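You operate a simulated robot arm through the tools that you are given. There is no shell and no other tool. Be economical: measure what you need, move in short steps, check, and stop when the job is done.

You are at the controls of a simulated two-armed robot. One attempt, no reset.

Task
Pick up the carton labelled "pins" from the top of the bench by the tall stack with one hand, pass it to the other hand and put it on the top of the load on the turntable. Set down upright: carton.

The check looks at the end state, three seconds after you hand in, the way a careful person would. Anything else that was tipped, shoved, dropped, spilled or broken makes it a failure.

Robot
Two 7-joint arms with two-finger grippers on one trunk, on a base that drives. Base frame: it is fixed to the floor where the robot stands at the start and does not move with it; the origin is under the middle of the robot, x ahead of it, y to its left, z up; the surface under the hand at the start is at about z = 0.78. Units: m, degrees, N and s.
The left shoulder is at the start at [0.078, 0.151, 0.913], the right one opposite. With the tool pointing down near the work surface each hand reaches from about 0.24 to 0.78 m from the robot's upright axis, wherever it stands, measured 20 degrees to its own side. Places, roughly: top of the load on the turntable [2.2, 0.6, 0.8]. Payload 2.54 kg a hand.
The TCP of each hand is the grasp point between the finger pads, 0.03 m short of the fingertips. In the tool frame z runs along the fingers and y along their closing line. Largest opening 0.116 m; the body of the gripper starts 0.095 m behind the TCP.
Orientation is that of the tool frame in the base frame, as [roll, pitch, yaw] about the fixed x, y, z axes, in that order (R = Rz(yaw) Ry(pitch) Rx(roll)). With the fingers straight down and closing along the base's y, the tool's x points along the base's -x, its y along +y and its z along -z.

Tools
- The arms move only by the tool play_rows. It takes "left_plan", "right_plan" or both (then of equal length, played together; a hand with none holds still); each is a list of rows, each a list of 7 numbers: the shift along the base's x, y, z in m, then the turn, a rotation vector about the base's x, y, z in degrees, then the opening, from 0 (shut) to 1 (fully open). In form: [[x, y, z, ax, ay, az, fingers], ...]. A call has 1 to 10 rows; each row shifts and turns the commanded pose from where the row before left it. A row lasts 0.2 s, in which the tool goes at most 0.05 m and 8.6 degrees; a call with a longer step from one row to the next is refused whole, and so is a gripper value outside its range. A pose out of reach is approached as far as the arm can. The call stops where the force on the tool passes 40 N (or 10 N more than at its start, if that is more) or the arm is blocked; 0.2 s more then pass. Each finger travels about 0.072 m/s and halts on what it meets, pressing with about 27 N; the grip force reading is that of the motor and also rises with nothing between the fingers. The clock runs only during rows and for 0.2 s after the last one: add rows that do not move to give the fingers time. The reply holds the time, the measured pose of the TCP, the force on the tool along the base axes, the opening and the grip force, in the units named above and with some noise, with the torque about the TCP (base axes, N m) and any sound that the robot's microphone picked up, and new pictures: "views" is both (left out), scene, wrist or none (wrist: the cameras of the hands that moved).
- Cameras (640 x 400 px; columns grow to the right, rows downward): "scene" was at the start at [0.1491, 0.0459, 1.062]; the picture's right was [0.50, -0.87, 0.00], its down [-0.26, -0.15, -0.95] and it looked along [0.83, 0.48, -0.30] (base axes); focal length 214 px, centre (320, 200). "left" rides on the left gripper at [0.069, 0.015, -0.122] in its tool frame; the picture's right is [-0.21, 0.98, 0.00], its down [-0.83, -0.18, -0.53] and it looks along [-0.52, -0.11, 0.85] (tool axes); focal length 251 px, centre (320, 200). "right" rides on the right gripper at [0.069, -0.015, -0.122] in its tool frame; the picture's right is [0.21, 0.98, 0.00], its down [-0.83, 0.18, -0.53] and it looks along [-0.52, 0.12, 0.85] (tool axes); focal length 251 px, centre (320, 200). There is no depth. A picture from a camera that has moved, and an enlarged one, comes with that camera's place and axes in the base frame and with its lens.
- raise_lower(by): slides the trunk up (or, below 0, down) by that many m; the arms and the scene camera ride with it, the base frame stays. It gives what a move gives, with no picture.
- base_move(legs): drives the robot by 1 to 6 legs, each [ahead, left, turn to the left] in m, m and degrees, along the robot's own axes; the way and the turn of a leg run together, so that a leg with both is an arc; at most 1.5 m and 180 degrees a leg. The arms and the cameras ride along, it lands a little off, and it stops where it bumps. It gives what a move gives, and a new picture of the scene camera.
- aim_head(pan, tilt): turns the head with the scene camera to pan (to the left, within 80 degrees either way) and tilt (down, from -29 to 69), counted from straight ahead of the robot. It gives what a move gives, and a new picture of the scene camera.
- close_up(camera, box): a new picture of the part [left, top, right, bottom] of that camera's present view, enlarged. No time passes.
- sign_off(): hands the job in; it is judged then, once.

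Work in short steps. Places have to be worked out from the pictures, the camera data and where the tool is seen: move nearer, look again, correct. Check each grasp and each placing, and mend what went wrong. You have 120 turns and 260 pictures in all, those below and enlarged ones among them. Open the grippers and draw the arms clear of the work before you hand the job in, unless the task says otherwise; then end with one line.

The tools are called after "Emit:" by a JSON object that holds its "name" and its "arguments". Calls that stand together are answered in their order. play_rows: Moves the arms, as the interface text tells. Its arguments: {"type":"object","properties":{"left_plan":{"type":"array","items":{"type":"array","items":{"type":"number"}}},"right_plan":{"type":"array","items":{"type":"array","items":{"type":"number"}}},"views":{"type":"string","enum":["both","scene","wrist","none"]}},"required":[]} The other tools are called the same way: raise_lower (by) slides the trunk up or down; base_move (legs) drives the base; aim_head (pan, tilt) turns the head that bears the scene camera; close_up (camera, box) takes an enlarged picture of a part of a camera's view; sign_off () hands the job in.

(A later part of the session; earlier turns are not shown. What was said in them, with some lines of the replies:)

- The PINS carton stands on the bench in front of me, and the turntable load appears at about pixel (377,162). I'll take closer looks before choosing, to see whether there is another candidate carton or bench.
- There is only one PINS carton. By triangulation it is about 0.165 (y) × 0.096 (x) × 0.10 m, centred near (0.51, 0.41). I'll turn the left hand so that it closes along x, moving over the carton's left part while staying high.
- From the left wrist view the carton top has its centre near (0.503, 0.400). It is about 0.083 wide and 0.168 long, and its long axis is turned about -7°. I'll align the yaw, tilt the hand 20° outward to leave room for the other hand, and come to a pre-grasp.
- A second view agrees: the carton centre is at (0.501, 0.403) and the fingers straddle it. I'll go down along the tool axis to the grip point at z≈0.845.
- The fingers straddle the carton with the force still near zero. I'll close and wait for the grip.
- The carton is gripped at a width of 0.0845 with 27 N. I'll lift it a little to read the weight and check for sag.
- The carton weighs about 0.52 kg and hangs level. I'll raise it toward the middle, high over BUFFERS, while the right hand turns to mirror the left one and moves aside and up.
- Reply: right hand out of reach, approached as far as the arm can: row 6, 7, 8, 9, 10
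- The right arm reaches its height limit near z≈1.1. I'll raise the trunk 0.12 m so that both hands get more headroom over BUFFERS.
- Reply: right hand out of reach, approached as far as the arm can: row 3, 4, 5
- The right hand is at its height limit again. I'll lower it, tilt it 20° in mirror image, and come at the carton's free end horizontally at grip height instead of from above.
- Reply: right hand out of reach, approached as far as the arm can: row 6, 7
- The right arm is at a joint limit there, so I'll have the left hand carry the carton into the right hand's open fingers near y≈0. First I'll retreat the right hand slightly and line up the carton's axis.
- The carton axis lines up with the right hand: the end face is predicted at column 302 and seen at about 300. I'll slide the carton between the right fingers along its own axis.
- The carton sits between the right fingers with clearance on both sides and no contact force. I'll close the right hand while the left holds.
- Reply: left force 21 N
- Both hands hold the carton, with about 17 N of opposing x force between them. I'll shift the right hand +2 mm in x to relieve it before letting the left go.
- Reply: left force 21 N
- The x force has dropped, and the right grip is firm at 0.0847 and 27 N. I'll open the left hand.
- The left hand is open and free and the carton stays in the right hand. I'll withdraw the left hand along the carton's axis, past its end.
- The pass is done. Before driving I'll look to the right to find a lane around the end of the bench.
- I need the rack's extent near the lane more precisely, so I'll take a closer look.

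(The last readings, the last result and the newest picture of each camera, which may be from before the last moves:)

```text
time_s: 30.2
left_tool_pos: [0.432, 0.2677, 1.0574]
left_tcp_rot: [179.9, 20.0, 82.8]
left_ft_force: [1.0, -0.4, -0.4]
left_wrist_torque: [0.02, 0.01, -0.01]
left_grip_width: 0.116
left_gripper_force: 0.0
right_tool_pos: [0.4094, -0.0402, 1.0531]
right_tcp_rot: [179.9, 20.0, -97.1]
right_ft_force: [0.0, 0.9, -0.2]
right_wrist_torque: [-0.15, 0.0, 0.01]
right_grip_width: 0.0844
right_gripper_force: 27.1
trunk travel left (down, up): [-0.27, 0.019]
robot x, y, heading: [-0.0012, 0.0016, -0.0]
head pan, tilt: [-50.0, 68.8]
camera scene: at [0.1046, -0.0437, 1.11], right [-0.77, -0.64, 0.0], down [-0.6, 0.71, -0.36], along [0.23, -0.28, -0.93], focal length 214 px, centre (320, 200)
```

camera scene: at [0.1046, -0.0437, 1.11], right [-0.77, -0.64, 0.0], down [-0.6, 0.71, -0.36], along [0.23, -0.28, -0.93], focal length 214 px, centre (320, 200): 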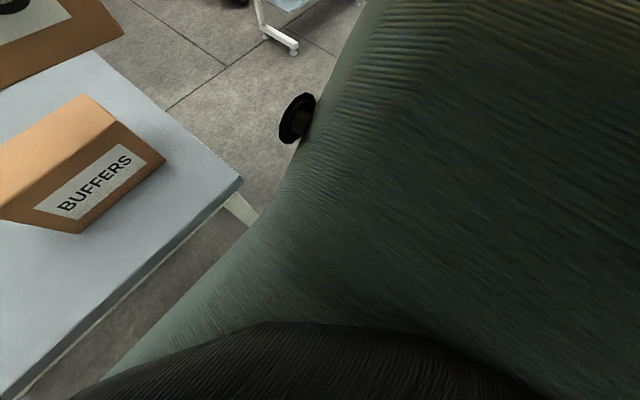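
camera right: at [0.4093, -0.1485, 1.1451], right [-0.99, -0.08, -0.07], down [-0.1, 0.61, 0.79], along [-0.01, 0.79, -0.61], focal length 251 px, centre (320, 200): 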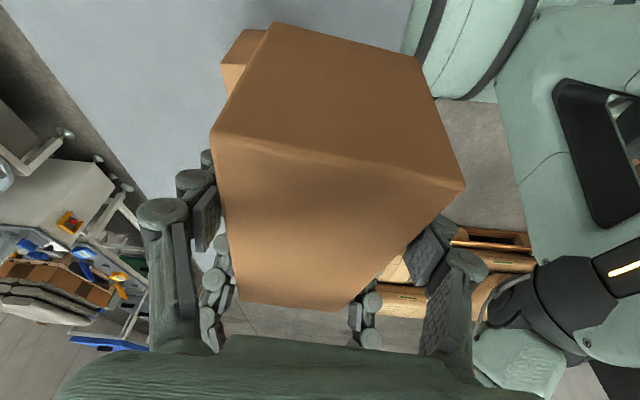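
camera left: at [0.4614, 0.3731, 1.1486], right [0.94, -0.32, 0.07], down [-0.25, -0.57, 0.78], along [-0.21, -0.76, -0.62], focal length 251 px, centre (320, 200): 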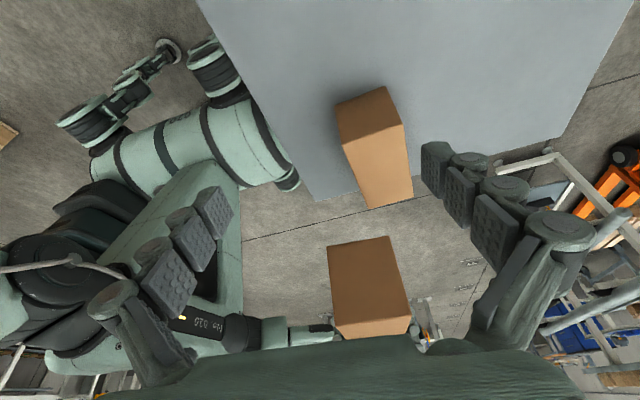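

The lane between the bench end (y≈-0.09) and the rack (y≈-1.1) is about 1 m wide. The right elbow reaches y≈-0.45, so a lane at y≈-0.55 works. I'll drive sideways first, with the arms high above BUFFERS.

Emit:
{"name": "base_move", "arguments": {"legs": [[0, -0.56, 0]]}}

Emit:
{"name": "aim_head", "arguments": {"pan": 10, "tilt": 25}}

```text
time_s: 36.0
left_tool_pos: [0.4311, -0.2912, 1.0572]
left_tcp_rot: [179.9, 20.0, 82.9]
left_ft_force: [-1.4, -0.3, 1.0]
left_wrist_torque: [0.05, 0.0, 0.03]
left_grip_width: 0.1161
left_gripper_force: 0.0
right_tool_pos: [0.4098, -0.6002, 1.0543]
right_tcp_rot: [179.9, 20.0, -97.0]
right_ft_force: [-0.2, 0.6, 0.6]
right_wrist_torque: [-0.12, 0.01, -0.01]
right_grip_width: 0.0844
right_gripper_force: 27.4
trunk travel left (down, up): [-0.27, 0.019]
robot x, y, heading: [0.0003, -0.5623, 0.1]
head pan, tilt: [-50.0, 68.8]
camera scene: at [0.1052, -0.6047, 1.1099], right [-0.76, -0.64, 0.0], down [-0.6, 0.71, -0.36], along [0.23, -0.28, -0.93], focal length 214 px, centre (320, 200)
```

scene: 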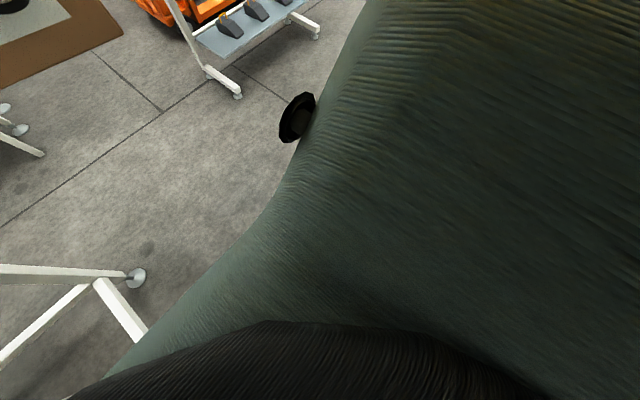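

```text
time_s: 37.4
left_tool_pos: [0.4324, -0.2912, 1.0578]
left_tcp_rot: [179.9, 20.0, 82.9]
left_ft_force: [0.5, -0.4, 0.1]
left_wrist_torque: [0.0, -0.02, 0.01]
left_grip_width: 0.1161
left_gripper_force: 0.0
right_tool_pos: [0.4105, -0.6005, 1.0543]
right_tcp_rot: [179.9, 20.1, -96.9]
right_ft_force: [0.0, 0.0, 0.4]
right_wrist_torque: [-0.16, 0.02, 0.0]
right_grip_width: 0.0843
right_gripper_force: 26.8
trunk travel left (down, up): [-0.27, 0.019]
robot x, y, heading: [0.0004, -0.5581, 0.1]
head pan, tilt: [10.0, 25.0]
camera scene: at [0.1599, -0.5457, 1.1693], right [0.18, -0.98, 0.0], down [-0.42, -0.07, -0.91], along [0.89, 0.16, -0.42], focal length 214 px, centre (320, 200)
```

scene: 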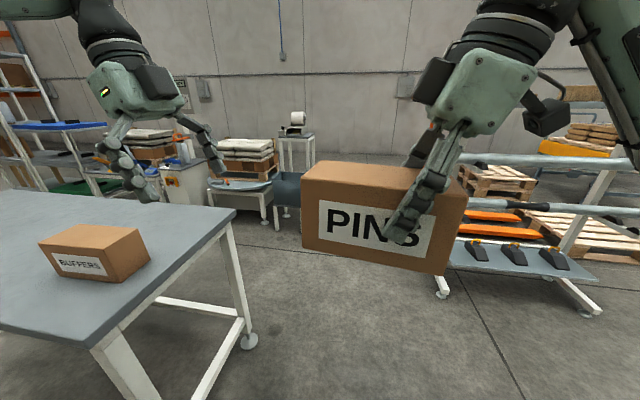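

The floor ahead is clear, with the bench foot at (0.80, -0.03) and the rack foot at (1.35, -1.18). I'll go ahead 0.75 m, drifting slightly left.

Emit:
{"name": "base_move", "arguments": {"legs": [[0.75, 0.03, 0]]}}

Emit:
{"name": "aim_head", "arguments": {"pan": -45, "tilt": 30}}

```text
time_s: 41.4
left_tool_pos: [1.1857, -0.258, 1.0579]
left_tcp_rot: [180.0, 20.1, 83.1]
left_ft_force: [0.2, -0.3, 0.5]
left_wrist_torque: [0.0, 0.04, 0.04]
left_grip_width: 0.116
left_gripper_force: 0.1
right_tool_pos: [1.1655, -0.5656, 1.0537]
right_tcp_rot: [179.9, 20.1, -96.8]
right_ft_force: [0.5, -0.8, -0.2]
right_wrist_torque: [-0.15, 0.06, 0.0]
right_grip_width: 0.0844
right_gripper_force: 27.4
trunk travel left (down, up): [-0.27, 0.019]
robot x, y, heading: [0.755, -0.5305, 0.1]
head pan, tilt: [10.0, 25.0]
camera scene: at [0.9158, -0.5121, 1.1693], right [0.18, -0.98, 0.0], down [-0.42, -0.08, -0.91], along [0.89, 0.16, -0.42], focal length 214 px, centre (320, 200)
```

scene: 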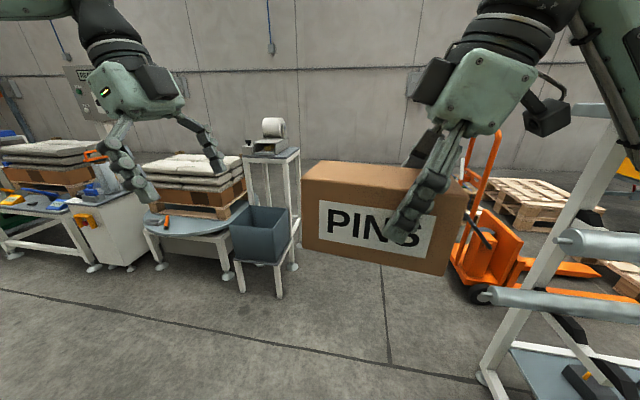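

```text
time_s: 42.7
left_tool_pos: [1.1854, -0.2572, 1.0582]
left_tcp_rot: [179.9, 19.9, 83.2]
left_ft_force: [0.3, -0.3, 0.2]
left_wrist_torque: [0.03, -0.03, 0.0]
left_grip_width: 0.1159
left_gripper_force: 0.1
right_tool_pos: [1.1658, -0.5653, 1.0536]
right_tcp_rot: [179.9, 20.1, -96.8]
right_ft_force: [0.0, 0.1, -0.2]
right_wrist_torque: [-0.15, 0.0, 0.01]
right_grip_width: 0.0845
right_gripper_force: 27.1
trunk travel left (down, up): [-0.27, 0.019]
robot x, y, heading: [0.7581, -0.5289, 0.3]
head pan, tilt: [-45.0, 30.0]
camera scene: at [0.8893, -0.5922, 1.1614], right [-0.7, -0.71, 0.0], down [-0.36, 0.35, -0.87], along [0.62, -0.61, -0.5], focal length 214 px, centre (320, 200)
```

scene: 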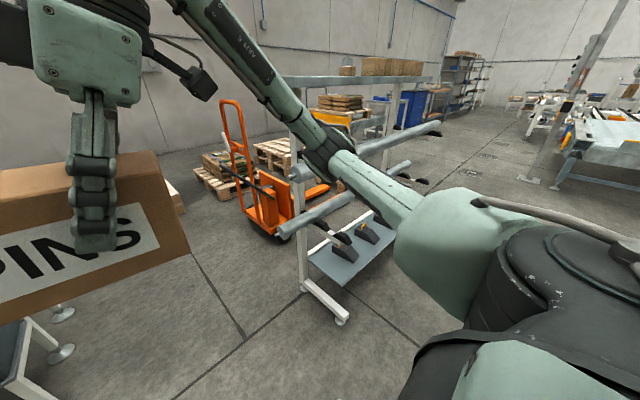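

The elbow clears the rack by about 0.1 m. I'll continue ahead while drifting left, away from the rack, and then look left at the turntable.

Emit:
{"name": "base_move", "arguments": {"legs": [[0.2, 0.06, 0], [0.27, 0.1, 0]]}}

Emit:
{"name": "aim_head", "arguments": {"pan": 45, "tilt": 25}}

```text
time_s: 45.9
left_tool_pos: [1.6441, -0.0894, 1.0572]
left_tcp_rot: [179.9, 20.0, 83.5]
left_ft_force: [0.2, -0.3, -0.5]
left_wrist_torque: [0.01, 0.03, -0.03]
left_grip_width: 0.116
left_gripper_force: 0.0
right_tool_pos: [1.6231, -0.3983, 1.0534]
right_tcp_rot: [180.0, 20.0, -96.4]
right_ft_force: [0.5, 0.0, -0.2]
right_wrist_torque: [-0.16, 0.04, 0.02]
right_grip_width: 0.0844
right_gripper_force: 27.0
trunk travel left (down, up): [-0.27, 0.019]
robot x, y, heading: [1.2119, -0.3633, 0.6]
head pan, tilt: [-45.0, 30.0]
camera scene: at [1.3478, -0.4256, 1.1613], right [-0.7, -0.71, 0.0], down [-0.36, 0.35, -0.87], along [0.62, -0.61, -0.5], focal length 214 px, centre (320, 200)
```

scene: 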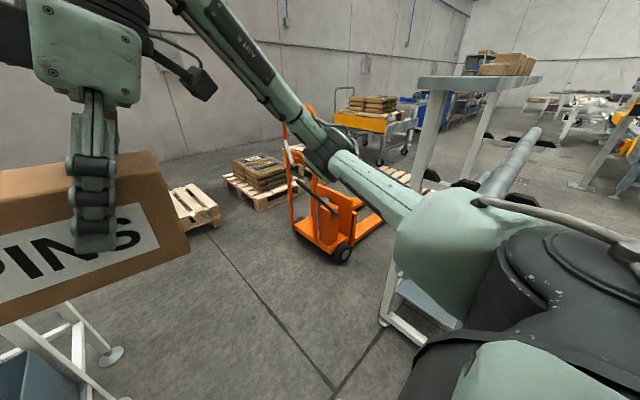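

```text
time_s: 47.5
left_tool_pos: [1.6426, -0.09, 1.0582]
left_tcp_rot: [179.8, 20.1, 83.5]
left_ft_force: [1.5, 0.4, -0.6]
left_wrist_torque: [0.02, -0.01, -0.01]
left_grip_width: 0.1162
left_gripper_force: 0.0
right_tool_pos: [1.6238, -0.3975, 1.0532]
right_tcp_rot: [179.9, 20.0, -96.6]
right_ft_force: [0.3, 0.3, 0.2]
right_wrist_torque: [-0.17, 0.01, 0.01]
right_grip_width: 0.0844
right_gripper_force: 27.0
trunk travel left (down, up): [-0.27, 0.019]
robot x, y, heading: [1.2147, -0.3615, 0.5]
head pan, tilt: [45.0, 25.0]
camera scene: at [1.3472, -0.2967, 1.1694], right [0.71, -0.7, 0.0], down [-0.3, -0.3, -0.91], along [0.63, 0.65, -0.42], focal length 214 px, centre (320, 200)
```

scene: 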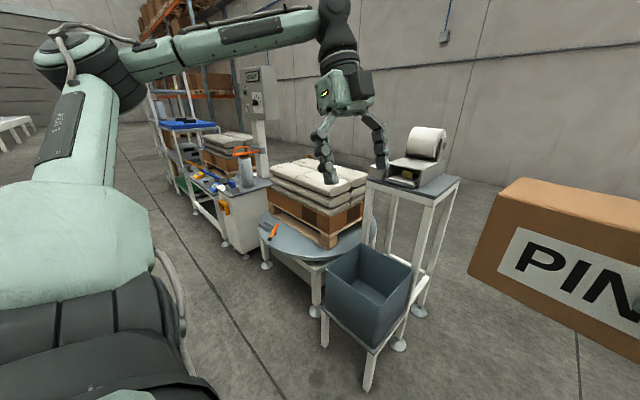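

The way left is open at x≈1.35. The left arm reaches out near the control pillar, so I'll tuck it back before driving left.

Emit:
{"name": "play_rows", "arguments": {"left_plan": [[-0.03, 0.005, 0, 0, 0, 0, 1], [-0.03, 0.005, 0, 0, 0, 0, 1], [-0.03, 0.005, 0, 0, 0, 0, 1], [-0.03, 0.005, 0, 0, 0, 0, 1], [-0.03, 0.005, 0, 0, 0, 0, 1]], "views": "none"}}

Emit:
{"name": "base_move", "arguments": {"legs": [[0.12, 0.3, -0.5], [0, 0.6, 0]]}}

```text
time_s: 48.7
left_tool_pos: [1.4924, -0.0649, 1.0593]
left_tcp_rot: [179.9, 20.0, 83.5]
left_ft_force: [-0.3, 0.4, -0.3]
left_wrist_torque: [-0.03, 0.01, 0.03]
left_grip_width: 0.1161
left_gripper_force: 0.0
right_tool_pos: [1.6231, -0.3977, 1.0541]
right_tcp_rot: [179.9, 19.9, -96.5]
right_ft_force: [0.5, -0.1, -0.8]
right_wrist_torque: [-0.16, 0.06, -0.02]
right_grip_width: 0.0843
right_gripper_force: 26.6
trunk travel left (down, up): [-0.27, 0.019]
robot x, y, heading: [1.2133, -0.3645, 0.6]
head pan, tilt: [45.0, 25.0]
```

```text
time_s: 58.0
left_tool_pos: [1.5995, 0.8321, 1.0592]
left_tcp_rot: [179.9, 20.0, 84.0]
left_ft_force: [0.0, -0.3, 0.0]
left_wrist_torque: [0.02, 0.02, -0.02]
left_grip_width: 0.116
left_gripper_force: 0.1
right_tool_pos: [1.7325, 0.5006, 1.0536]
right_tcp_rot: [179.8, 20.0, -96.0]
right_ft_force: [-0.2, -0.5, 0.0]
right_wrist_torque: [-0.16, 0.0, 0.02]
right_grip_width: 0.0845
right_gripper_force: 26.8
trunk travel left (down, up): [-0.27, 0.019]
robot x, y, heading: [1.3242, 0.5371, 1.2]
head pan, tilt: [45.0, 25.0]
camera scene: at [1.454, 0.6, 1.1694], right [0.72, -0.69, 0.0], down [-0.29, -0.3, -0.91], along [0.63, 0.65, -0.42], focal length 214 px, centre (320, 200)
```

scene: 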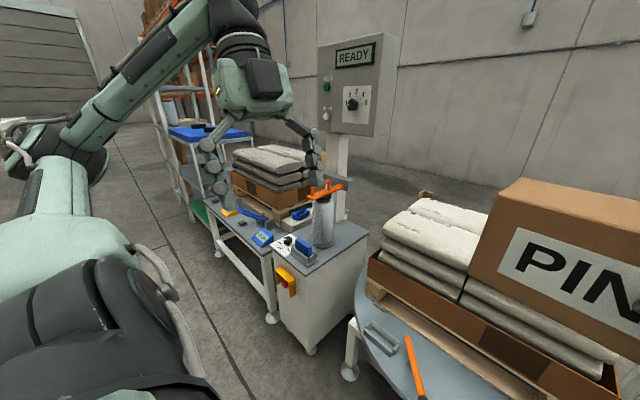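

I'm in front of the turntable at y≈0.54. I'll look straight at the load to measure its top.

Emit:
{"name": "aim_head", "arguments": {"pan": 20, "tilt": 22}}

Emit:
{"name": "close_up", "arguments": {"camera": "right", "box": [0, 0, 640, 400]}}

```text
time_s: 58.9
left_tool_pos: [1.5987, 0.8328, 1.06]
left_tcp_rot: [179.8, 20.0, 83.9]
left_ft_force: [0.3, 0.6, 0.3]
left_wrist_torque: [0.0, 0.01, 0.01]
left_grip_width: 0.1162
left_gripper_force: 0.0
right_tool_pos: [1.7308, 0.5003, 1.0544]
right_tcp_rot: [179.8, 20.0, -96.1]
right_ft_force: [0.4, 0.4, 0.0]
right_wrist_torque: [-0.14, 0.01, -0.01]
right_grip_width: 0.0845
right_gripper_force: 27.3
trunk travel left (down, up): [-0.27, 0.019]
robot x, y, heading: [1.3187, 0.5351, 1.0]
head pan, tilt: [20.0, 22.0]
camera scene: at [1.4766, 0.567, 1.1742], right [0.36, -0.93, 0.0], down [-0.35, -0.13, -0.93], along [0.86, 0.33, -0.38], focal length 214 px, centre (320, 200)
```

scene: 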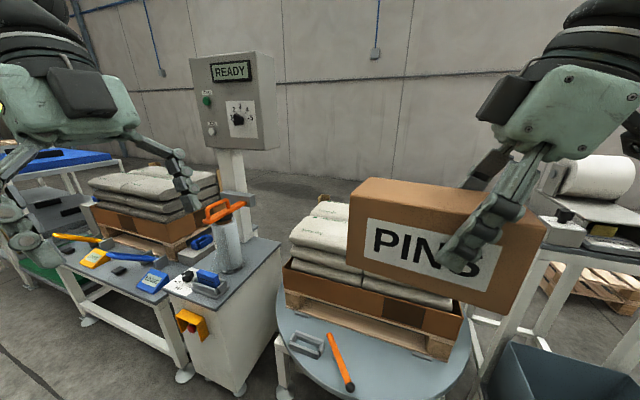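

```text
1.00 times, centred on (320, 200) of right (not enlarged: the box is as wide or as high as the picture)
camera zoom: at [1.735, 0.3935, 1.1444], right [-0.99, -0.1, -0.07], down [-0.12, 0.61, 0.78], along [-0.03, 0.79, -0.62], focal length 251 px, centre (320, 200)
```

zoom: 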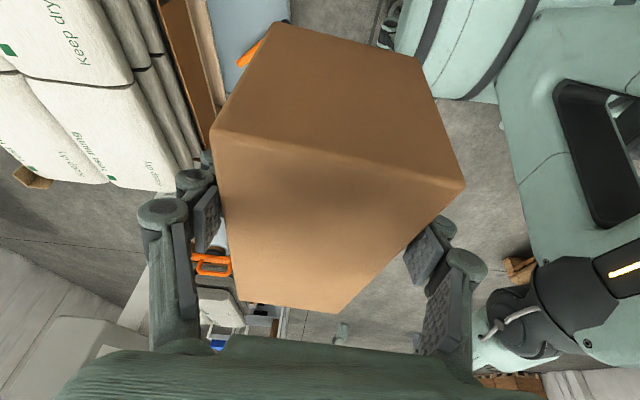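

The load's top has two sacks side by side, with the seam at y≈0.61. It spans roughly x 2.02–2.35, y 0.36–0.86, at z≈0.80. I'll drive a bit closer and left so that the load sits in front of the right shoulder.

Emit:
{"name": "base_move", "arguments": {"legs": [[0.13, 0.17, -1]]}}

```text
time_s: 61.1
left_tool_pos: [1.7298, 1.0021, 1.0593]
left_tcp_rot: [179.8, 20.0, 83.2]
left_ft_force: [-0.7, 0.8, -0.4]
left_wrist_torque: [-0.04, 0.01, 0.0]
left_grip_width: 0.1162
left_gripper_force: 0.0
right_tool_pos: [1.8584, 0.667, 1.0533]
right_tcp_rot: [180.0, 19.9, -96.9]
right_ft_force: [0.2, -0.1, -0.1]
right_wrist_torque: [-0.16, 0.01, 0.01]
right_grip_width: 0.0846
right_gripper_force: 27.4
trunk travel left (down, up): [-0.27, 0.019]
robot x, y, heading: [1.4476, 0.7058, 0.3]
head pan, tilt: [20.0, 22.0]
camera scene: at [1.6046, 0.7373, 1.1742], right [0.35, -0.94, 0.0], down [-0.35, -0.13, -0.93], along [0.87, 0.32, -0.38], focal length 214 px, centre (320, 200)
```

scene: 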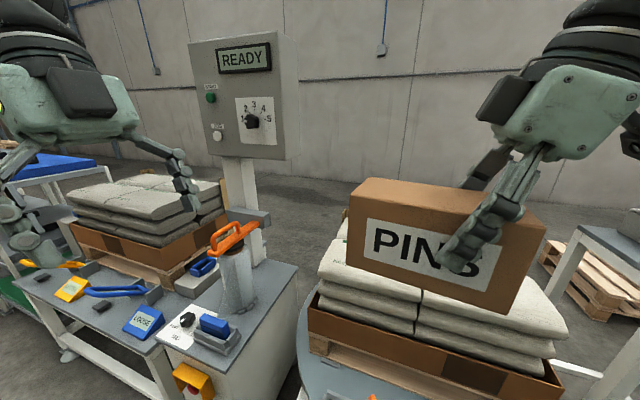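

The load's top centre is near (2.18, 0.645) with the seam under it, and the carton's clearance is about 0.18 m. I'll extend the right hand over the centre while staying high.

Emit:
{"name": "play_rows", "arguments": {"right_plan": [[0.038, -0.007, 0, 0, 0, 0, 0], [0.038, -0.007, 0, 0, 0, 0, 0], [0.038, -0.007, 0, 0, 0, 0, 0], [0.038, -0.007, 0, 0, 0, 0, 0], [0.038, -0.007, 0, 0, 0, 0, 0], [0.038, -0.007, 0, 0, 0, 0, 0]]}}

```text
time_s: 62.5
left_tool_pos: [1.7298, 1.0012, 1.0582]
left_tcp_rot: [180.0, 20.0, 83.2]
left_ft_force: [-0.1, 0.1, -0.2]
left_wrist_torque: [-0.02, 0.01, 0.02]
left_grip_width: 0.1161
left_gripper_force: 0.1
right_tool_pos: [1.8781, 0.6925, 1.0544]
right_tcp_rot: [179.9, 20.0, -97.1]
right_ft_force: [0.2, -0.7, 0.1]
right_wrist_torque: [-0.12, 0.03, 0.0]
right_grip_width: 0.0846
right_gripper_force: 27.2
right hand out of reach, approached as far as the arm can: row 1, 2, 3, 4, 5, 6
trunk travel left (down, up): [-0.27, 0.019]
robot x, y, heading: [1.4485, 0.71, 0.0]
head pan, tilt: [20.0, 22.0]
camera scene: at [1.6044, 0.737, 1.1742], right [0.35, -0.94, 0.0], down [-0.35, -0.13, -0.93], along [0.87, 0.32, -0.37], focal length 214 px, centre (320, 200)
camera right: at [1.8793, 0.5859, 1.1461], right [-0.99, -0.08, -0.07], down [-0.11, 0.61, 0.78], along [-0.02, 0.79, -0.62], focal length 251 px, centre (320, 200)
```

scene: 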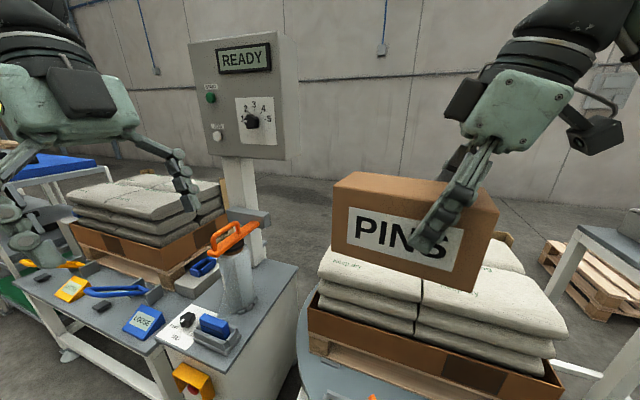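
right: 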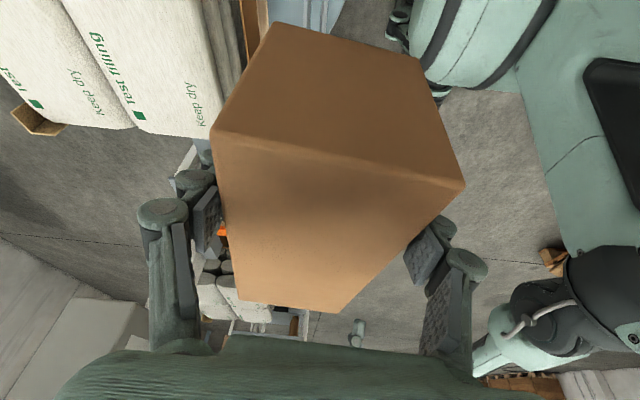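

Extension is limited with this hand yaw. Turning the right hand back about 80°, so that the carton points forward and the hand leans toward me, should free the reach. The carton's final yaw doesn't matter.

Emit:
{"name": "play_rows", "arguments": {"right_plan": [[0, 0, 0, 0, 0, -8.3, 0], [0, -0.005, 0, 0, 0, -8.3, 0], [0, -0.01, 0, 0, 0, -8.3, 0], [0, -0.01, 0, 0, 0, -8.3, 0], [0, -0.01, 0, 0, 0, -8.3, 0], [0, -0.01, 0, 0, 0, -8.3, 0], [0, -0.01, 0, 0, 0, -8.3, 0], [0, -0.01, 0, 0, 0, -8.3, 0], [0, -0.01, 0, 0, 0, -8.3, 0], [0, 0, 0, 0, 0, -8.2, 0]]}}

```text
time_s: 64.7
left_tool_pos: [1.7294, 1.001, 1.0588]
left_tcp_rot: [179.8, 20.0, 83.2]
left_ft_force: [-0.5, 0.7, -0.3]
left_wrist_torque: [-0.02, 0.0, 0.01]
left_grip_width: 0.1159
left_gripper_force: 0.0
right_tool_pos: [1.8746, 0.6189, 1.0537]
right_tcp_rot: [180.0, 20.0, -179.8]
right_ft_force: [0.5, 1.0, -0.1]
right_wrist_torque: [0.01, 0.19, 0.0]
right_grip_width: 0.0846
right_gripper_force: 27.7
trunk travel left (down, up): [-0.27, 0.019]
robot x, y, heading: [1.4476, 0.708, 0.3]
head pan, tilt: [20.0, 22.0]
camera scene: at [1.6044, 0.7373, 1.1742], right [0.35, -0.94, 0.0], down [-0.35, -0.13, -0.93], along [0.87, 0.32, -0.38], focal length 214 px, centre (320, 200)
camera right: at [1.7674, 0.6046, 1.1452], right [-0.2, 0.98, -0.07], down [0.59, 0.18, 0.78], along [0.78, 0.12, -0.62], focal length 251 px, centre (320, 200)
```

scene: 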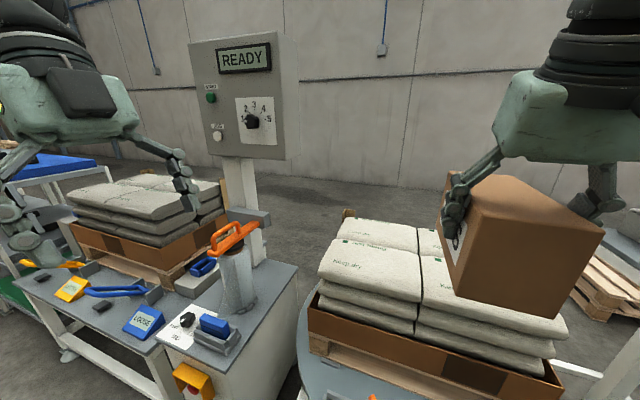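
right: 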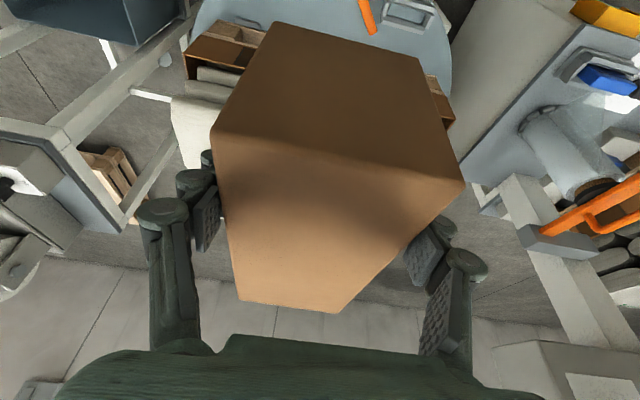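

The turn worked, and the load now shows four sacks with seams crossing at (2.185, 0.645). I'll set the carton lengthwise across the x seam on the right-hand pair, with its centre at about (2.18, 0.54), and extend there while high.

Emit:
{"name": "play_rows", "arguments": {"right_plan": [[0.035, -0.011, 0, 0, 0, 0, 0], [0.039, -0.011, 0, 0, 0, 0, 0], [0.039, -0.011, 0, 0, 0, 0, 0], [0.04, -0.011, 0, 0, 0, 0, 0], [0.04, -0.011, 0, 0, 0, 0, 0], [0.04, -0.011, 0, 0, 0, 0, 0], [0.04, -0.011, 0, 0, 0, 0, 0], [0, 0, 0, 0, 0, 0, 0]]}}

```text
time_s: 66.5
left_tool_pos: [1.7316, 1.0017, 1.0589]
left_tcp_rot: [180.0, 20.0, 83.2]
left_ft_force: [-0.7, 0.3, -0.9]
left_wrist_torque: [-0.01, -0.02, 0.01]
left_grip_width: 0.116
left_gripper_force: 0.0
right_tool_pos: [2.148, 0.5394, 1.0527]
right_tcp_rot: [179.9, 20.0, -179.7]
right_ft_force: [0.4, -0.6, -0.2]
right_wrist_torque: [0.02, 0.12, 0.01]
right_grip_width: 0.0844
right_gripper_force: 26.9
trunk travel left (down, up): [-0.27, 0.019]
robot x, y, heading: [1.4503, 0.7071, 0.3]
head pan, tilt: [20.0, 22.0]
camera scene: at [1.6044, 0.7369, 1.1742], right [0.35, -0.94, 0.0], down [-0.35, -0.13, -0.93], along [0.87, 0.32, -0.37], focal length 214 px, centre (320, 200)
camera right: at [2.0408, 0.5245, 1.1445], right [-0.21, 0.98, -0.07], down [0.59, 0.18, 0.78], along [0.78, 0.12, -0.62], focal length 251 px, centre (320, 200)
```

scene: 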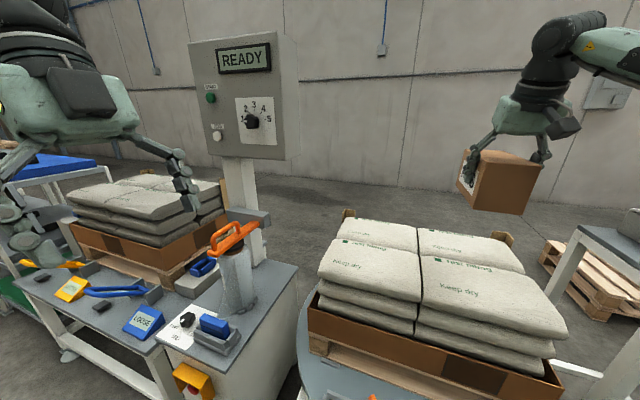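
right: 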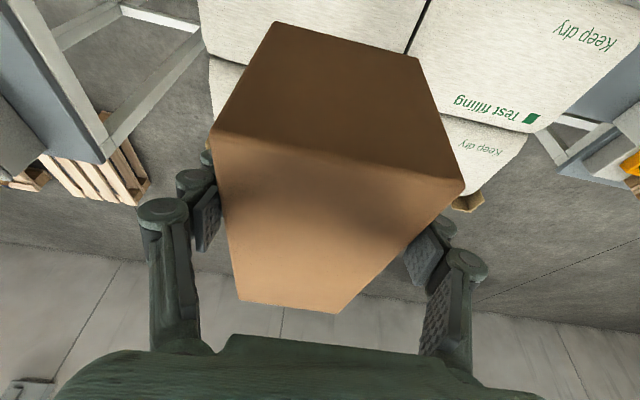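

The load is measured: the right pair spans x 2.03–2.345 and y 0.40–0.645, and the carton hangs level above it. I expect contact at TCP z≈0.865, so I'll descend to 0.90 first.

Emit:
{"name": "play_rows", "arguments": {"right_plan": [[0, 0, -0.02, 0, 0, 0, 0], [0, 0, -0.03, 0, 0, 0, 0], [0, 0, -0.03, 0, 0, 0, 0], [0, 0, -0.03, 0, 0, 0, 0], [0, 0, -0.025, 0, 0, 0, 0], [0, 0, -0.018, 0, 0, 0, 0], [0, 0, 0, 0, 0, 0, 0]]}}

Emit:
{"name": "close_up", "arguments": {"camera": "scene", "box": [400, 150, 600, 350]}}

```text
time_s: 68.1
left_tool_pos: [1.7299, 1.0014, 1.0586]
left_tcp_rot: [179.9, 20.0, 83.2]
left_ft_force: [-0.6, -0.3, 0.3]
left_wrist_torque: [-0.03, 0.0, -0.04]
left_grip_width: 0.116
left_gripper_force: 0.1
right_tool_pos: [2.1483, 0.5419, 0.9033]
right_tcp_rot: [179.9, 20.0, -179.8]
right_ft_force: [-0.6, -0.3, 0.6]
right_wrist_torque: [0.0, 0.16, -0.01]
right_grip_width: 0.0847
right_gripper_force: 26.8
trunk travel left (down, up): [-0.27, 0.019]
robot x, y, heading: [1.4477, 0.7031, 0.4]
head pan, tilt: [20.0, 22.0]
camera scene: at [1.6046, 0.737, 1.1742], right [0.35, -0.94, 0.0], down [-0.35, -0.13, -0.93], along [0.87, 0.32, -0.38], focal length 214 px, centre (320, 200)
camera right: at [2.0414, 0.5266, 0.9936], right [-0.21, 0.98, -0.07], down [0.59, 0.18, 0.78], along [0.78, 0.12, -0.62], focal length 251 px, centre (320, 200)
```

scene: 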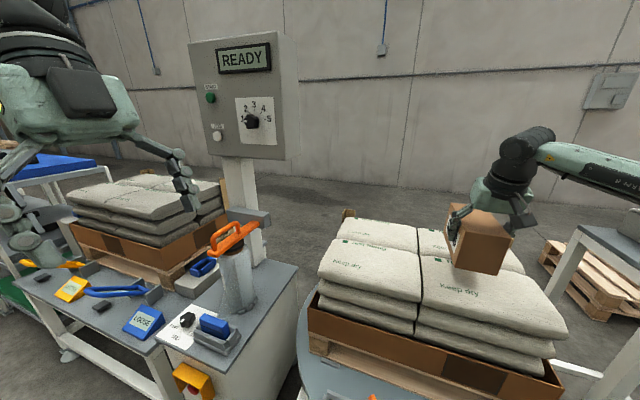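
right: 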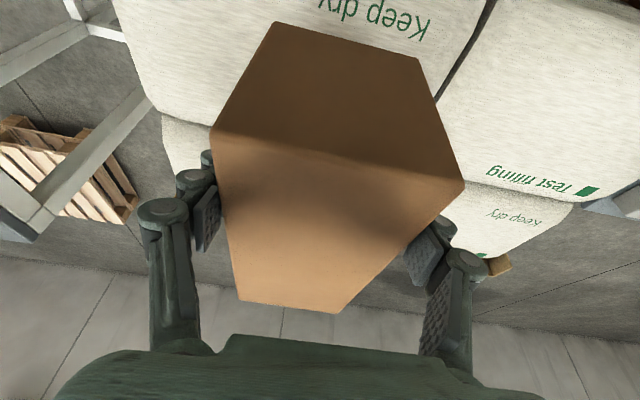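

```text
2.00 times, centred on (500, 250) of scene
camera zoom: at [1.6046, 0.737, 1.1742], right [0.35, -0.94, 0.0], down [-0.35, -0.13, -0.93], along [0.87, 0.32, -0.38], focal length 429 px, centre (-40, 100)
```

zoom: 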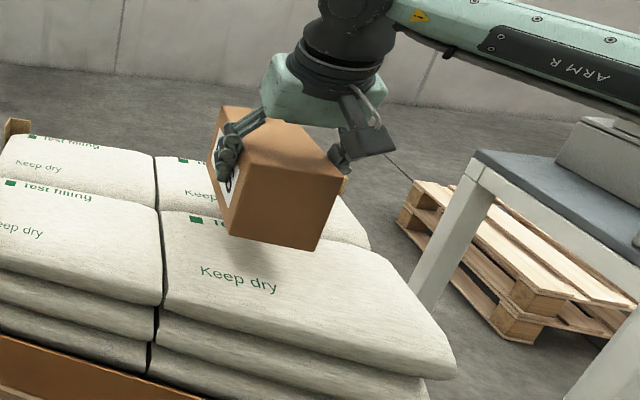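

The carton is about 4 cm above the sacks. I'll descend slowly and watch the force.

Emit:
{"name": "play_rows", "arguments": {"right_plan": [[0, 0, -0.01, 0, 0, 0, 0], [0, 0, -0.008, 0, 0, 0, 0], [0, 0, -0.005, 0, 0, 0, 0], [0, 0, -0.004, 0, 0, 0, 0], [0, 0, -0.003, 0, 0, 0, 0], [0, 0, 0, 0, 0, 0, 0]], "views": "none"}}

Emit:
{"name": "close_up", "arguments": {"camera": "scene", "box": [400, 150, 600, 350]}}

```text
time_s: 69.5
left_tool_pos: [1.7309, 1.0014, 1.0576]
left_tcp_rot: [179.9, 20.0, 83.1]
left_ft_force: [0.3, -0.2, 0.0]
left_wrist_torque: [-0.01, -0.02, 0.01]
left_grip_width: 0.1157
left_gripper_force: 0.0
right_tool_pos: [2.1474, 0.5415, 0.8722]
right_tcp_rot: [179.9, 19.9, -179.6]
right_ft_force: [-0.1, 0.5, 0.0]
right_wrist_torque: [0.01, 0.16, 0.02]
right_grip_width: 0.0846
right_gripper_force: 26.7
trunk travel left (down, up): [-0.27, 0.019]
robot x, y, heading: [1.4514, 0.706, 0.5]
head pan, tilt: [20.0, 22.0]
```

```text
2.00 times, centred on (500, 250) of scene
camera zoom: at [1.6046, 0.737, 1.1742], right [0.35, -0.94, 0.0], down [-0.35, -0.13, -0.93], along [0.87, 0.32, -0.38], focal length 429 px, centre (-40, 100)
```

zoom: 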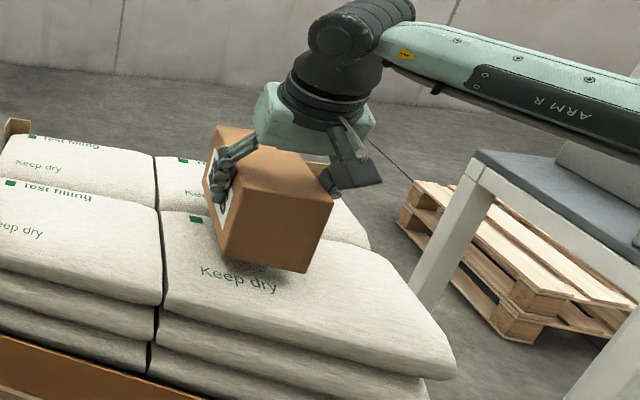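

No contact yet. I'll continue in 3 mm steps.

Emit:
{"name": "play_rows", "arguments": {"right_plan": [[0, 0, -0.003, 0, 0, 0, 0], [0, 0, -0.003, 0, 0, 0, 0], [0, 0, -0.003, 0, 0, 0, 0], [0, 0, 0, 0, 0, 0, 0]], "views": "none"}}

```text
time_s: 70.5
left_tool_pos: [1.7303, 1.0015, 1.0601]
left_tcp_rot: [179.9, 20.0, 83.3]
left_ft_force: [0.1, 0.2, 0.0]
left_wrist_torque: [-0.01, 0.0, 0.0]
left_grip_width: 0.1162
left_gripper_force: 0.1
right_tool_pos: [2.1481, 0.5419, 0.8618]
right_tcp_rot: [179.9, 20.0, -179.7]
right_ft_force: [0.2, 0.0, 0.2]
right_wrist_torque: [-0.02, 0.16, 0.01]
right_grip_width: 0.0846
right_gripper_force: 27.5
trunk travel left (down, up): [-0.27, 0.019]
robot x, y, heading: [1.4494, 0.7032, 0.2]
head pan, tilt: [20.0, 22.0]
```

Still no contact. I'll step on down.

Emit:
{"name": "play_rows", "arguments": {"right_plan": [[0, 0, -0.003, 0, 0, 0, 0], [0, 0, -0.003, 0, 0, 0, 0], [0, 0, 0, 0, 0, 0, 0]], "views": "none"}}

Emit:
{"name": "close_up", "arguments": {"camera": "scene", "box": [440, 190, 560, 310]}}

```text
time_s: 71.3
left_tool_pos: [1.7305, 1.0016, 1.059]
left_tcp_rot: [180.0, 19.9, 83.2]
left_ft_force: [0.2, -0.1, -0.3]
left_wrist_torque: [0.0, 0.0, 0.01]
left_grip_width: 0.1159
left_gripper_force: 0.2
right_tool_pos: [2.1477, 0.542, 0.8551]
right_tcp_rot: [179.9, 20.0, -179.7]
right_ft_force: [0.3, 0.1, -0.2]
right_wrist_torque: [-0.01, 0.13, 0.0]
right_grip_width: 0.0846
right_gripper_force: 26.5
trunk travel left (down, up): [-0.27, 0.019]
robot x, y, heading: [1.4471, 0.7055, 0.4]
head pan, tilt: [20.0, 22.0]
```

```text
3.33 times, centred on (500, 250) of scene
camera zoom: at [1.6046, 0.737, 1.1742], right [0.35, -0.94, 0.0], down [-0.35, -0.13, -0.93], along [0.87, 0.32, -0.38], focal length 715 px, centre (-280, 33)
```

zoom: 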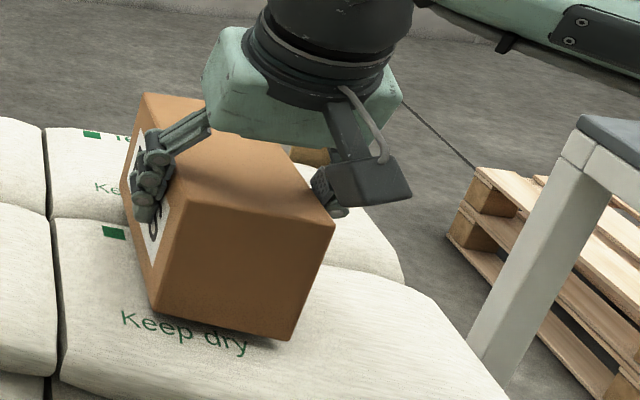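

It's very close now. A few more 2 mm steps.

Emit:
{"name": "play_rows", "arguments": {"right_plan": [[0, 0, -0.002, 0, 0, 0, 0], [0, 0, -0.002, 0, 0, 0, 0], [0, 0, -0.002, 0, 0, 0, 0], [0, 0, 0, 0, 0, 0, 0]], "views": "none"}}

```text
time_s: 72.3
left_tool_pos: [1.7295, 1.0005, 1.0595]
left_tcp_rot: [179.9, 20.0, 83.2]
left_ft_force: [0.8, 0.7, 0.2]
left_wrist_torque: [-0.01, -0.03, 0.01]
left_grip_width: 0.1158
left_gripper_force: 0.2
right_tool_pos: [2.1478, 0.5405, 0.8509]
right_tcp_rot: [179.9, 20.0, -179.7]
right_ft_force: [0.1, 0.1, 0.4]
right_wrist_torque: [0.02, 0.17, -0.02]
right_grip_width: 0.0845
right_gripper_force: 27.6
trunk travel left (down, up): [-0.27, 0.019]
robot x, y, heading: [1.4496, 0.7049, 0.4]
head pan, tilt: [20.0, 22.0]
```

Emit:
{"name": "play_rows", "arguments": {"right_plan": [[0, 0, -0.002, 0, 0, 0, 0], [0, 0, -0.002, 0, 0, 0, 0], [0, 0, -0.002, 0, 0, 0, 0], [0, 0, 0, 0, 0, 0, 0]], "views": "wrist"}}

Emit:
{"name": "close_up", "arguments": {"camera": "scene", "box": [440, 190, 560, 310]}}

```text
time_s: 73.3
left_tool_pos: [1.7297, 1.0016, 1.059]
left_tcp_rot: [180.0, 20.0, 83.1]
left_ft_force: [-0.1, -1.3, 0.2]
left_wrist_torque: [-0.01, -0.02, -0.03]
left_grip_width: 0.1161
left_gripper_force: 0.1
right_tool_pos: [2.1485, 0.5422, 0.8447]
right_tcp_rot: [179.9, 20.1, -179.7]
right_ft_force: [0.5, 0.2, -0.5]
right_wrist_torque: [-0.16, 0.06, 0.02]
right_grip_width: 0.0844
right_gripper_force: 26.7
trunk travel left (down, up): [-0.27, 0.019]
robot x, y, heading: [1.4494, 0.7065, 0.4]
head pan, tilt: [20.0, 22.0]
camera right: at [2.0411, 0.5267, 0.9359], right [-0.21, 0.98, -0.07], down [0.59, 0.18, 0.79], along [0.78, 0.12, -0.61], focal length 251 px, centre (320, 200)
```

right: 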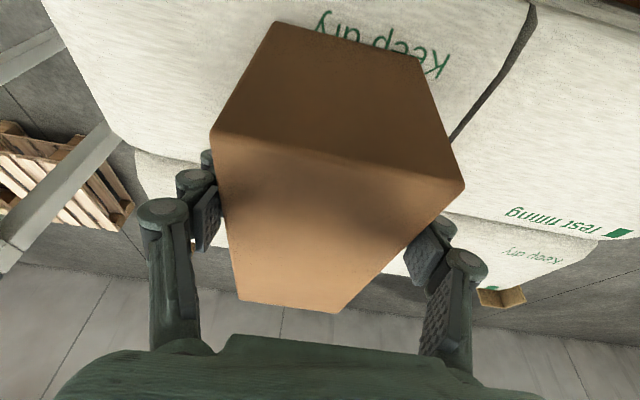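

```text
3.33 times, centred on (500, 250) of scene
camera zoom: at [1.6041, 0.7372, 1.1743], right [0.35, -0.94, 0.0], down [-0.35, -0.13, -0.93], along [0.87, 0.32, -0.37], focal length 715 px, centre (-280, 33)
```

zoom: 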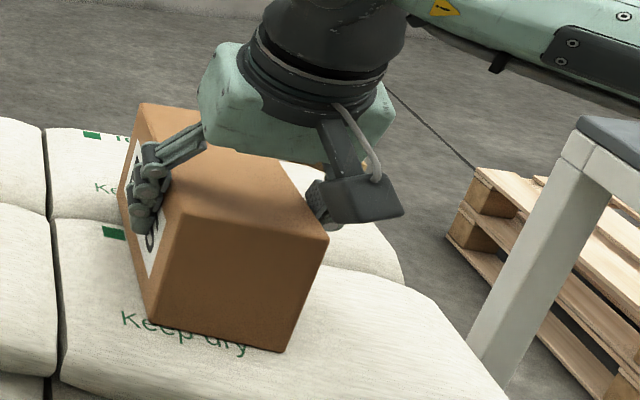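

The torque has changed, so this is first contact at TCP z≈0.845. I'll press a little more to seat the carton flat before release.

Emit:
{"name": "play_rows", "arguments": {"right_plan": [[0, 0, -0.0015, 0, 0, 0, 0], [0, 0, 0, 0, 0, 0, 0]], "views": "none"}}

```text
time_s: 73.9
left_tool_pos: [1.7292, 1.002, 1.0585]
left_tcp_rot: [179.9, 20.0, 83.1]
left_ft_force: [-0.9, 1.1, -0.8]
left_wrist_torque: [0.01, 0.01, 0.0]
left_grip_width: 0.1159
left_gripper_force: 0.1
right_tool_pos: [2.1473, 0.542, 0.8447]
right_tcp_rot: [179.9, 20.2, -179.7]
right_ft_force: [3.7, 0.7, 6.7]
right_wrist_torque: [-0.4, -0.25, 0.2]
right_grip_width: 0.0846
right_gripper_force: 26.8
trunk travel left (down, up): [-0.27, 0.019]
robot x, y, heading: [1.45, 0.7087, 0.2]
head pan, tilt: [20.0, 22.0]
```

The sacks now bear the carton, with about 7 N of upward reaction. I'll open the right hand.

Emit:
{"name": "play_rows", "arguments": {"right_plan": [[0, 0, 0, 0, 0, 0, 0.85], [0, 0, 0, 0, 0, 0, 1], [0, 0, 0, 0, 0, 0, 1], [0, 0, 0, 0, 0, 0, 1]], "views": "wrist"}}

Emit:
{"name": "close_up", "arguments": {"camera": "scene", "box": [440, 190, 560, 310]}}

```text
time_s: 74.9
left_tool_pos: [1.7302, 1.0012, 1.0588]
left_tcp_rot: [179.8, 20.0, 83.2]
left_ft_force: [0.3, 1.0, 0.8]
left_wrist_torque: [0.01, 0.04, 0.0]
left_grip_width: 0.1159
left_gripper_force: 0.1
right_tool_pos: [2.1468, 0.5423, 0.8432]
right_tcp_rot: [-180.0, 20.0, -179.7]
right_ft_force: [0.7, -0.1, 0.6]
right_wrist_torque: [0.02, -0.02, -0.01]
right_grip_width: 0.1159
right_gripper_force: 0.0
trunk travel left (down, up): [-0.27, 0.019]
robot x, y, heading: [1.4491, 0.7042, 0.2]
head pan, tilt: [20.0, 22.0]
camera right: at [2.0404, 0.5265, 0.9343], right [-0.21, 0.98, -0.07], down [0.59, 0.18, 0.78], along [0.78, 0.12, -0.62], focal length 251 px, centre (320, 200)
```

right: 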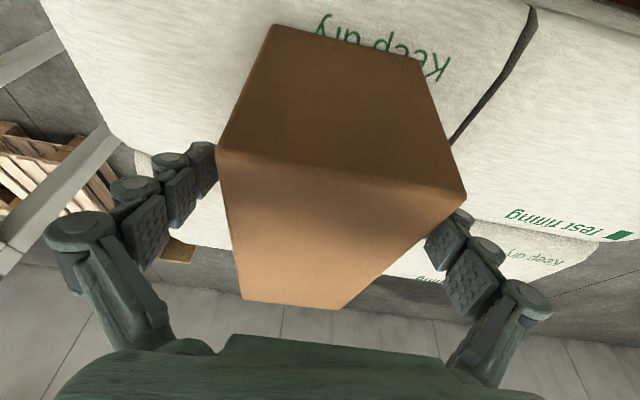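

```text
3.33 times, centred on (500, 250) of scene
camera zoom: at [1.6041, 0.7371, 1.1743], right [0.35, -0.94, 0.0], down [-0.35, -0.13, -0.93], along [0.87, 0.32, -0.37], focal length 715 px, centre (-280, 33)
```

zoom: 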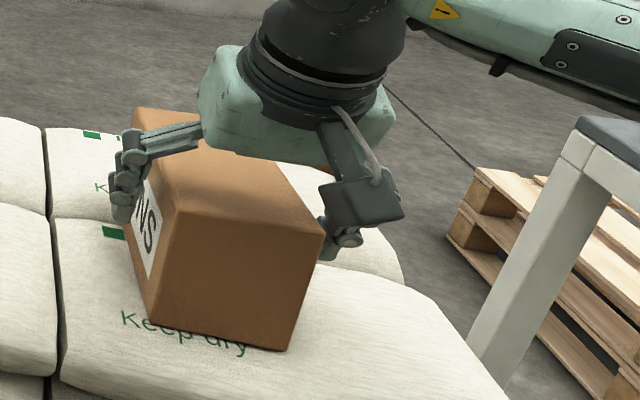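

The carton stands on its own with both fingers clear. I'll withdraw straight back along the tool axis.

Emit:
{"name": "play_rows", "arguments": {"right_plan": [[-0.006, 0, 0.018, 0, 0, 0, 1], [-0.01, 0, 0.028, 0, 0, 0, 1], [-0.01, 0, 0.028, 0, 0, 0, 1], [-0.012, 0, 0.035, 0, 0, 0, 1], [-0.015, 0, 0.04, 0, 0, 0, 1], [-0.02, 0, 0.03, 0, 0, 0, 1], [-0.045, 0, 0, 0, 0, 0, 1], [-0.045, 0, 0, 0, 0, 0, 1]]}}

```text
time_s: 76.7
left_tool_pos: [1.7303, 1.0019, 1.0592]
left_tcp_rot: [179.9, 20.0, 83.0]
left_ft_force: [-0.2, 0.1, 0.3]
left_wrist_torque: [0.01, 0.01, 0.02]
left_grip_width: 0.1158
left_gripper_force: 0.1
right_tool_pos: [1.9862, 0.5414, 1.0227]
right_tcp_rot: [179.9, 20.1, -179.7]
right_ft_force: [0.1, 0.0, -0.1]
right_wrist_torque: [0.02, -0.04, 0.02]
right_grip_width: 0.1158
right_gripper_force: 0.1
trunk travel left (down, up): [-0.27, 0.019]
robot x, y, heading: [1.4456, 0.7066, 0.7]
head pan, tilt: [20.0, 22.0]
camera scene: at [1.6037, 0.737, 1.1744], right [0.35, -0.94, 0.0], down [-0.35, -0.13, -0.93], along [0.87, 0.32, -0.37], focal length 214 px, centre (320, 200)
camera right: at [1.8795, 0.525, 1.1137], right [-0.21, 0.98, -0.07], down [0.59, 0.18, 0.78], along [0.78, 0.12, -0.62], focal length 251 px, centre (320, 200)
```

scene: 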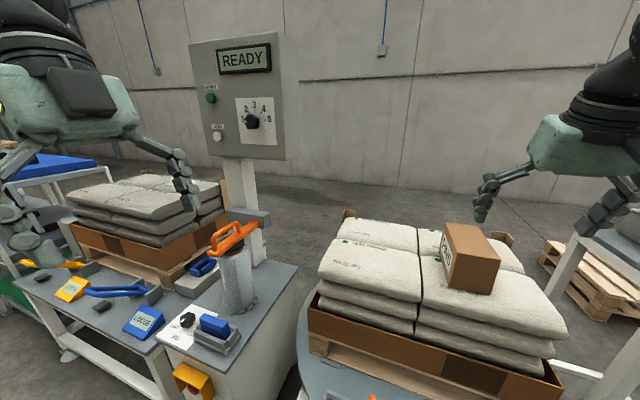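
right: 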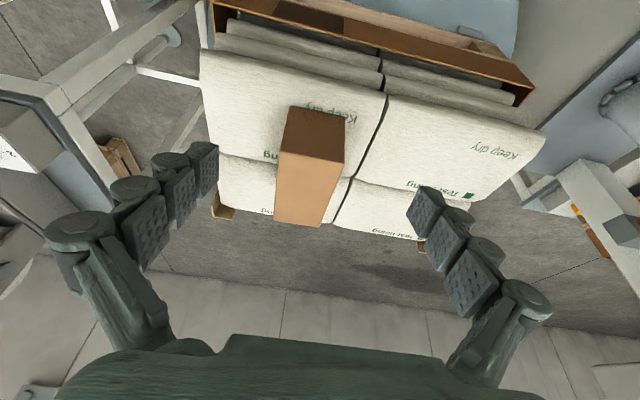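

The carton stands upright on top of the load and nothing else moved. I'll draw the right hand further back and take a last look.

Emit:
{"name": "play_rows", "arguments": {"right_plan": [[-0.04, 0, 0, 0, 0, 0, 1], [-0.04, 0, 0, 0, 0, 0, 1], [-0.04, 0, 0, 0, 0, 0, 1], [0, 0, 0, 0, 0, 0, 1]], "views": "none"}}

Emit:
{"name": "close_up", "arguments": {"camera": "scene", "box": [400, 190, 580, 310]}}

```text
time_s: 77.7
left_tool_pos: [1.7296, 1.0016, 1.0587]
left_tcp_rot: [-180.0, 20.0, 83.3]
left_ft_force: [-0.3, 1.3, 0.5]
left_wrist_torque: [0.01, -0.04, 0.01]
left_grip_width: 0.1161
left_gripper_force: 0.1
right_tool_pos: [1.8635, 0.5406, 1.0215]
right_tcp_rot: [-180.0, 20.0, -179.9]
right_ft_force: [0.5, -0.2, -0.4]
right_wrist_torque: [0.01, -0.01, 0.0]
right_grip_width: 0.116
right_gripper_force: 0.0
trunk travel left (down, up): [-0.27, 0.019]
robot x, y, heading: [1.4499, 0.7072, 0.3]
head pan, tilt: [20.0, 22.0]
```

```text
3.33 times, centred on (490, 250) of scene
camera zoom: at [1.6043, 0.7371, 1.1742], right [0.35, -0.94, 0.0], down [-0.35, -0.13, -0.93], along [0.87, 0.32, -0.37], focal length 715 px, centre (-247, 33)
```

zoom: 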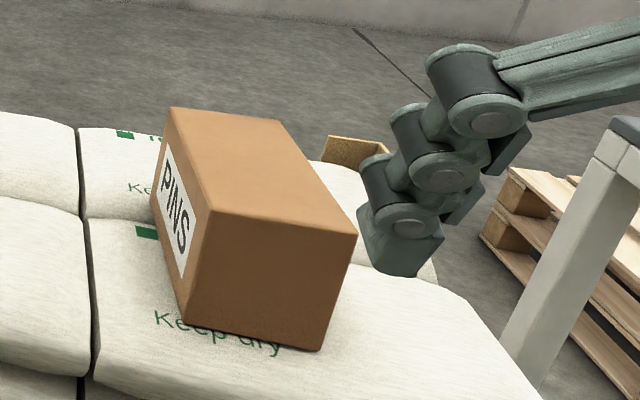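

The carton is stable and upright on the load, with both grippers open and clear, so I'm handing in.

Emit:
{"name": "sign_off", "arguments": {}}

```text
The job is handed in.
```

The PINS carton was picked up with the left hand, passed in the air to the right hand, and set upright on top of the sacks on the turntable.
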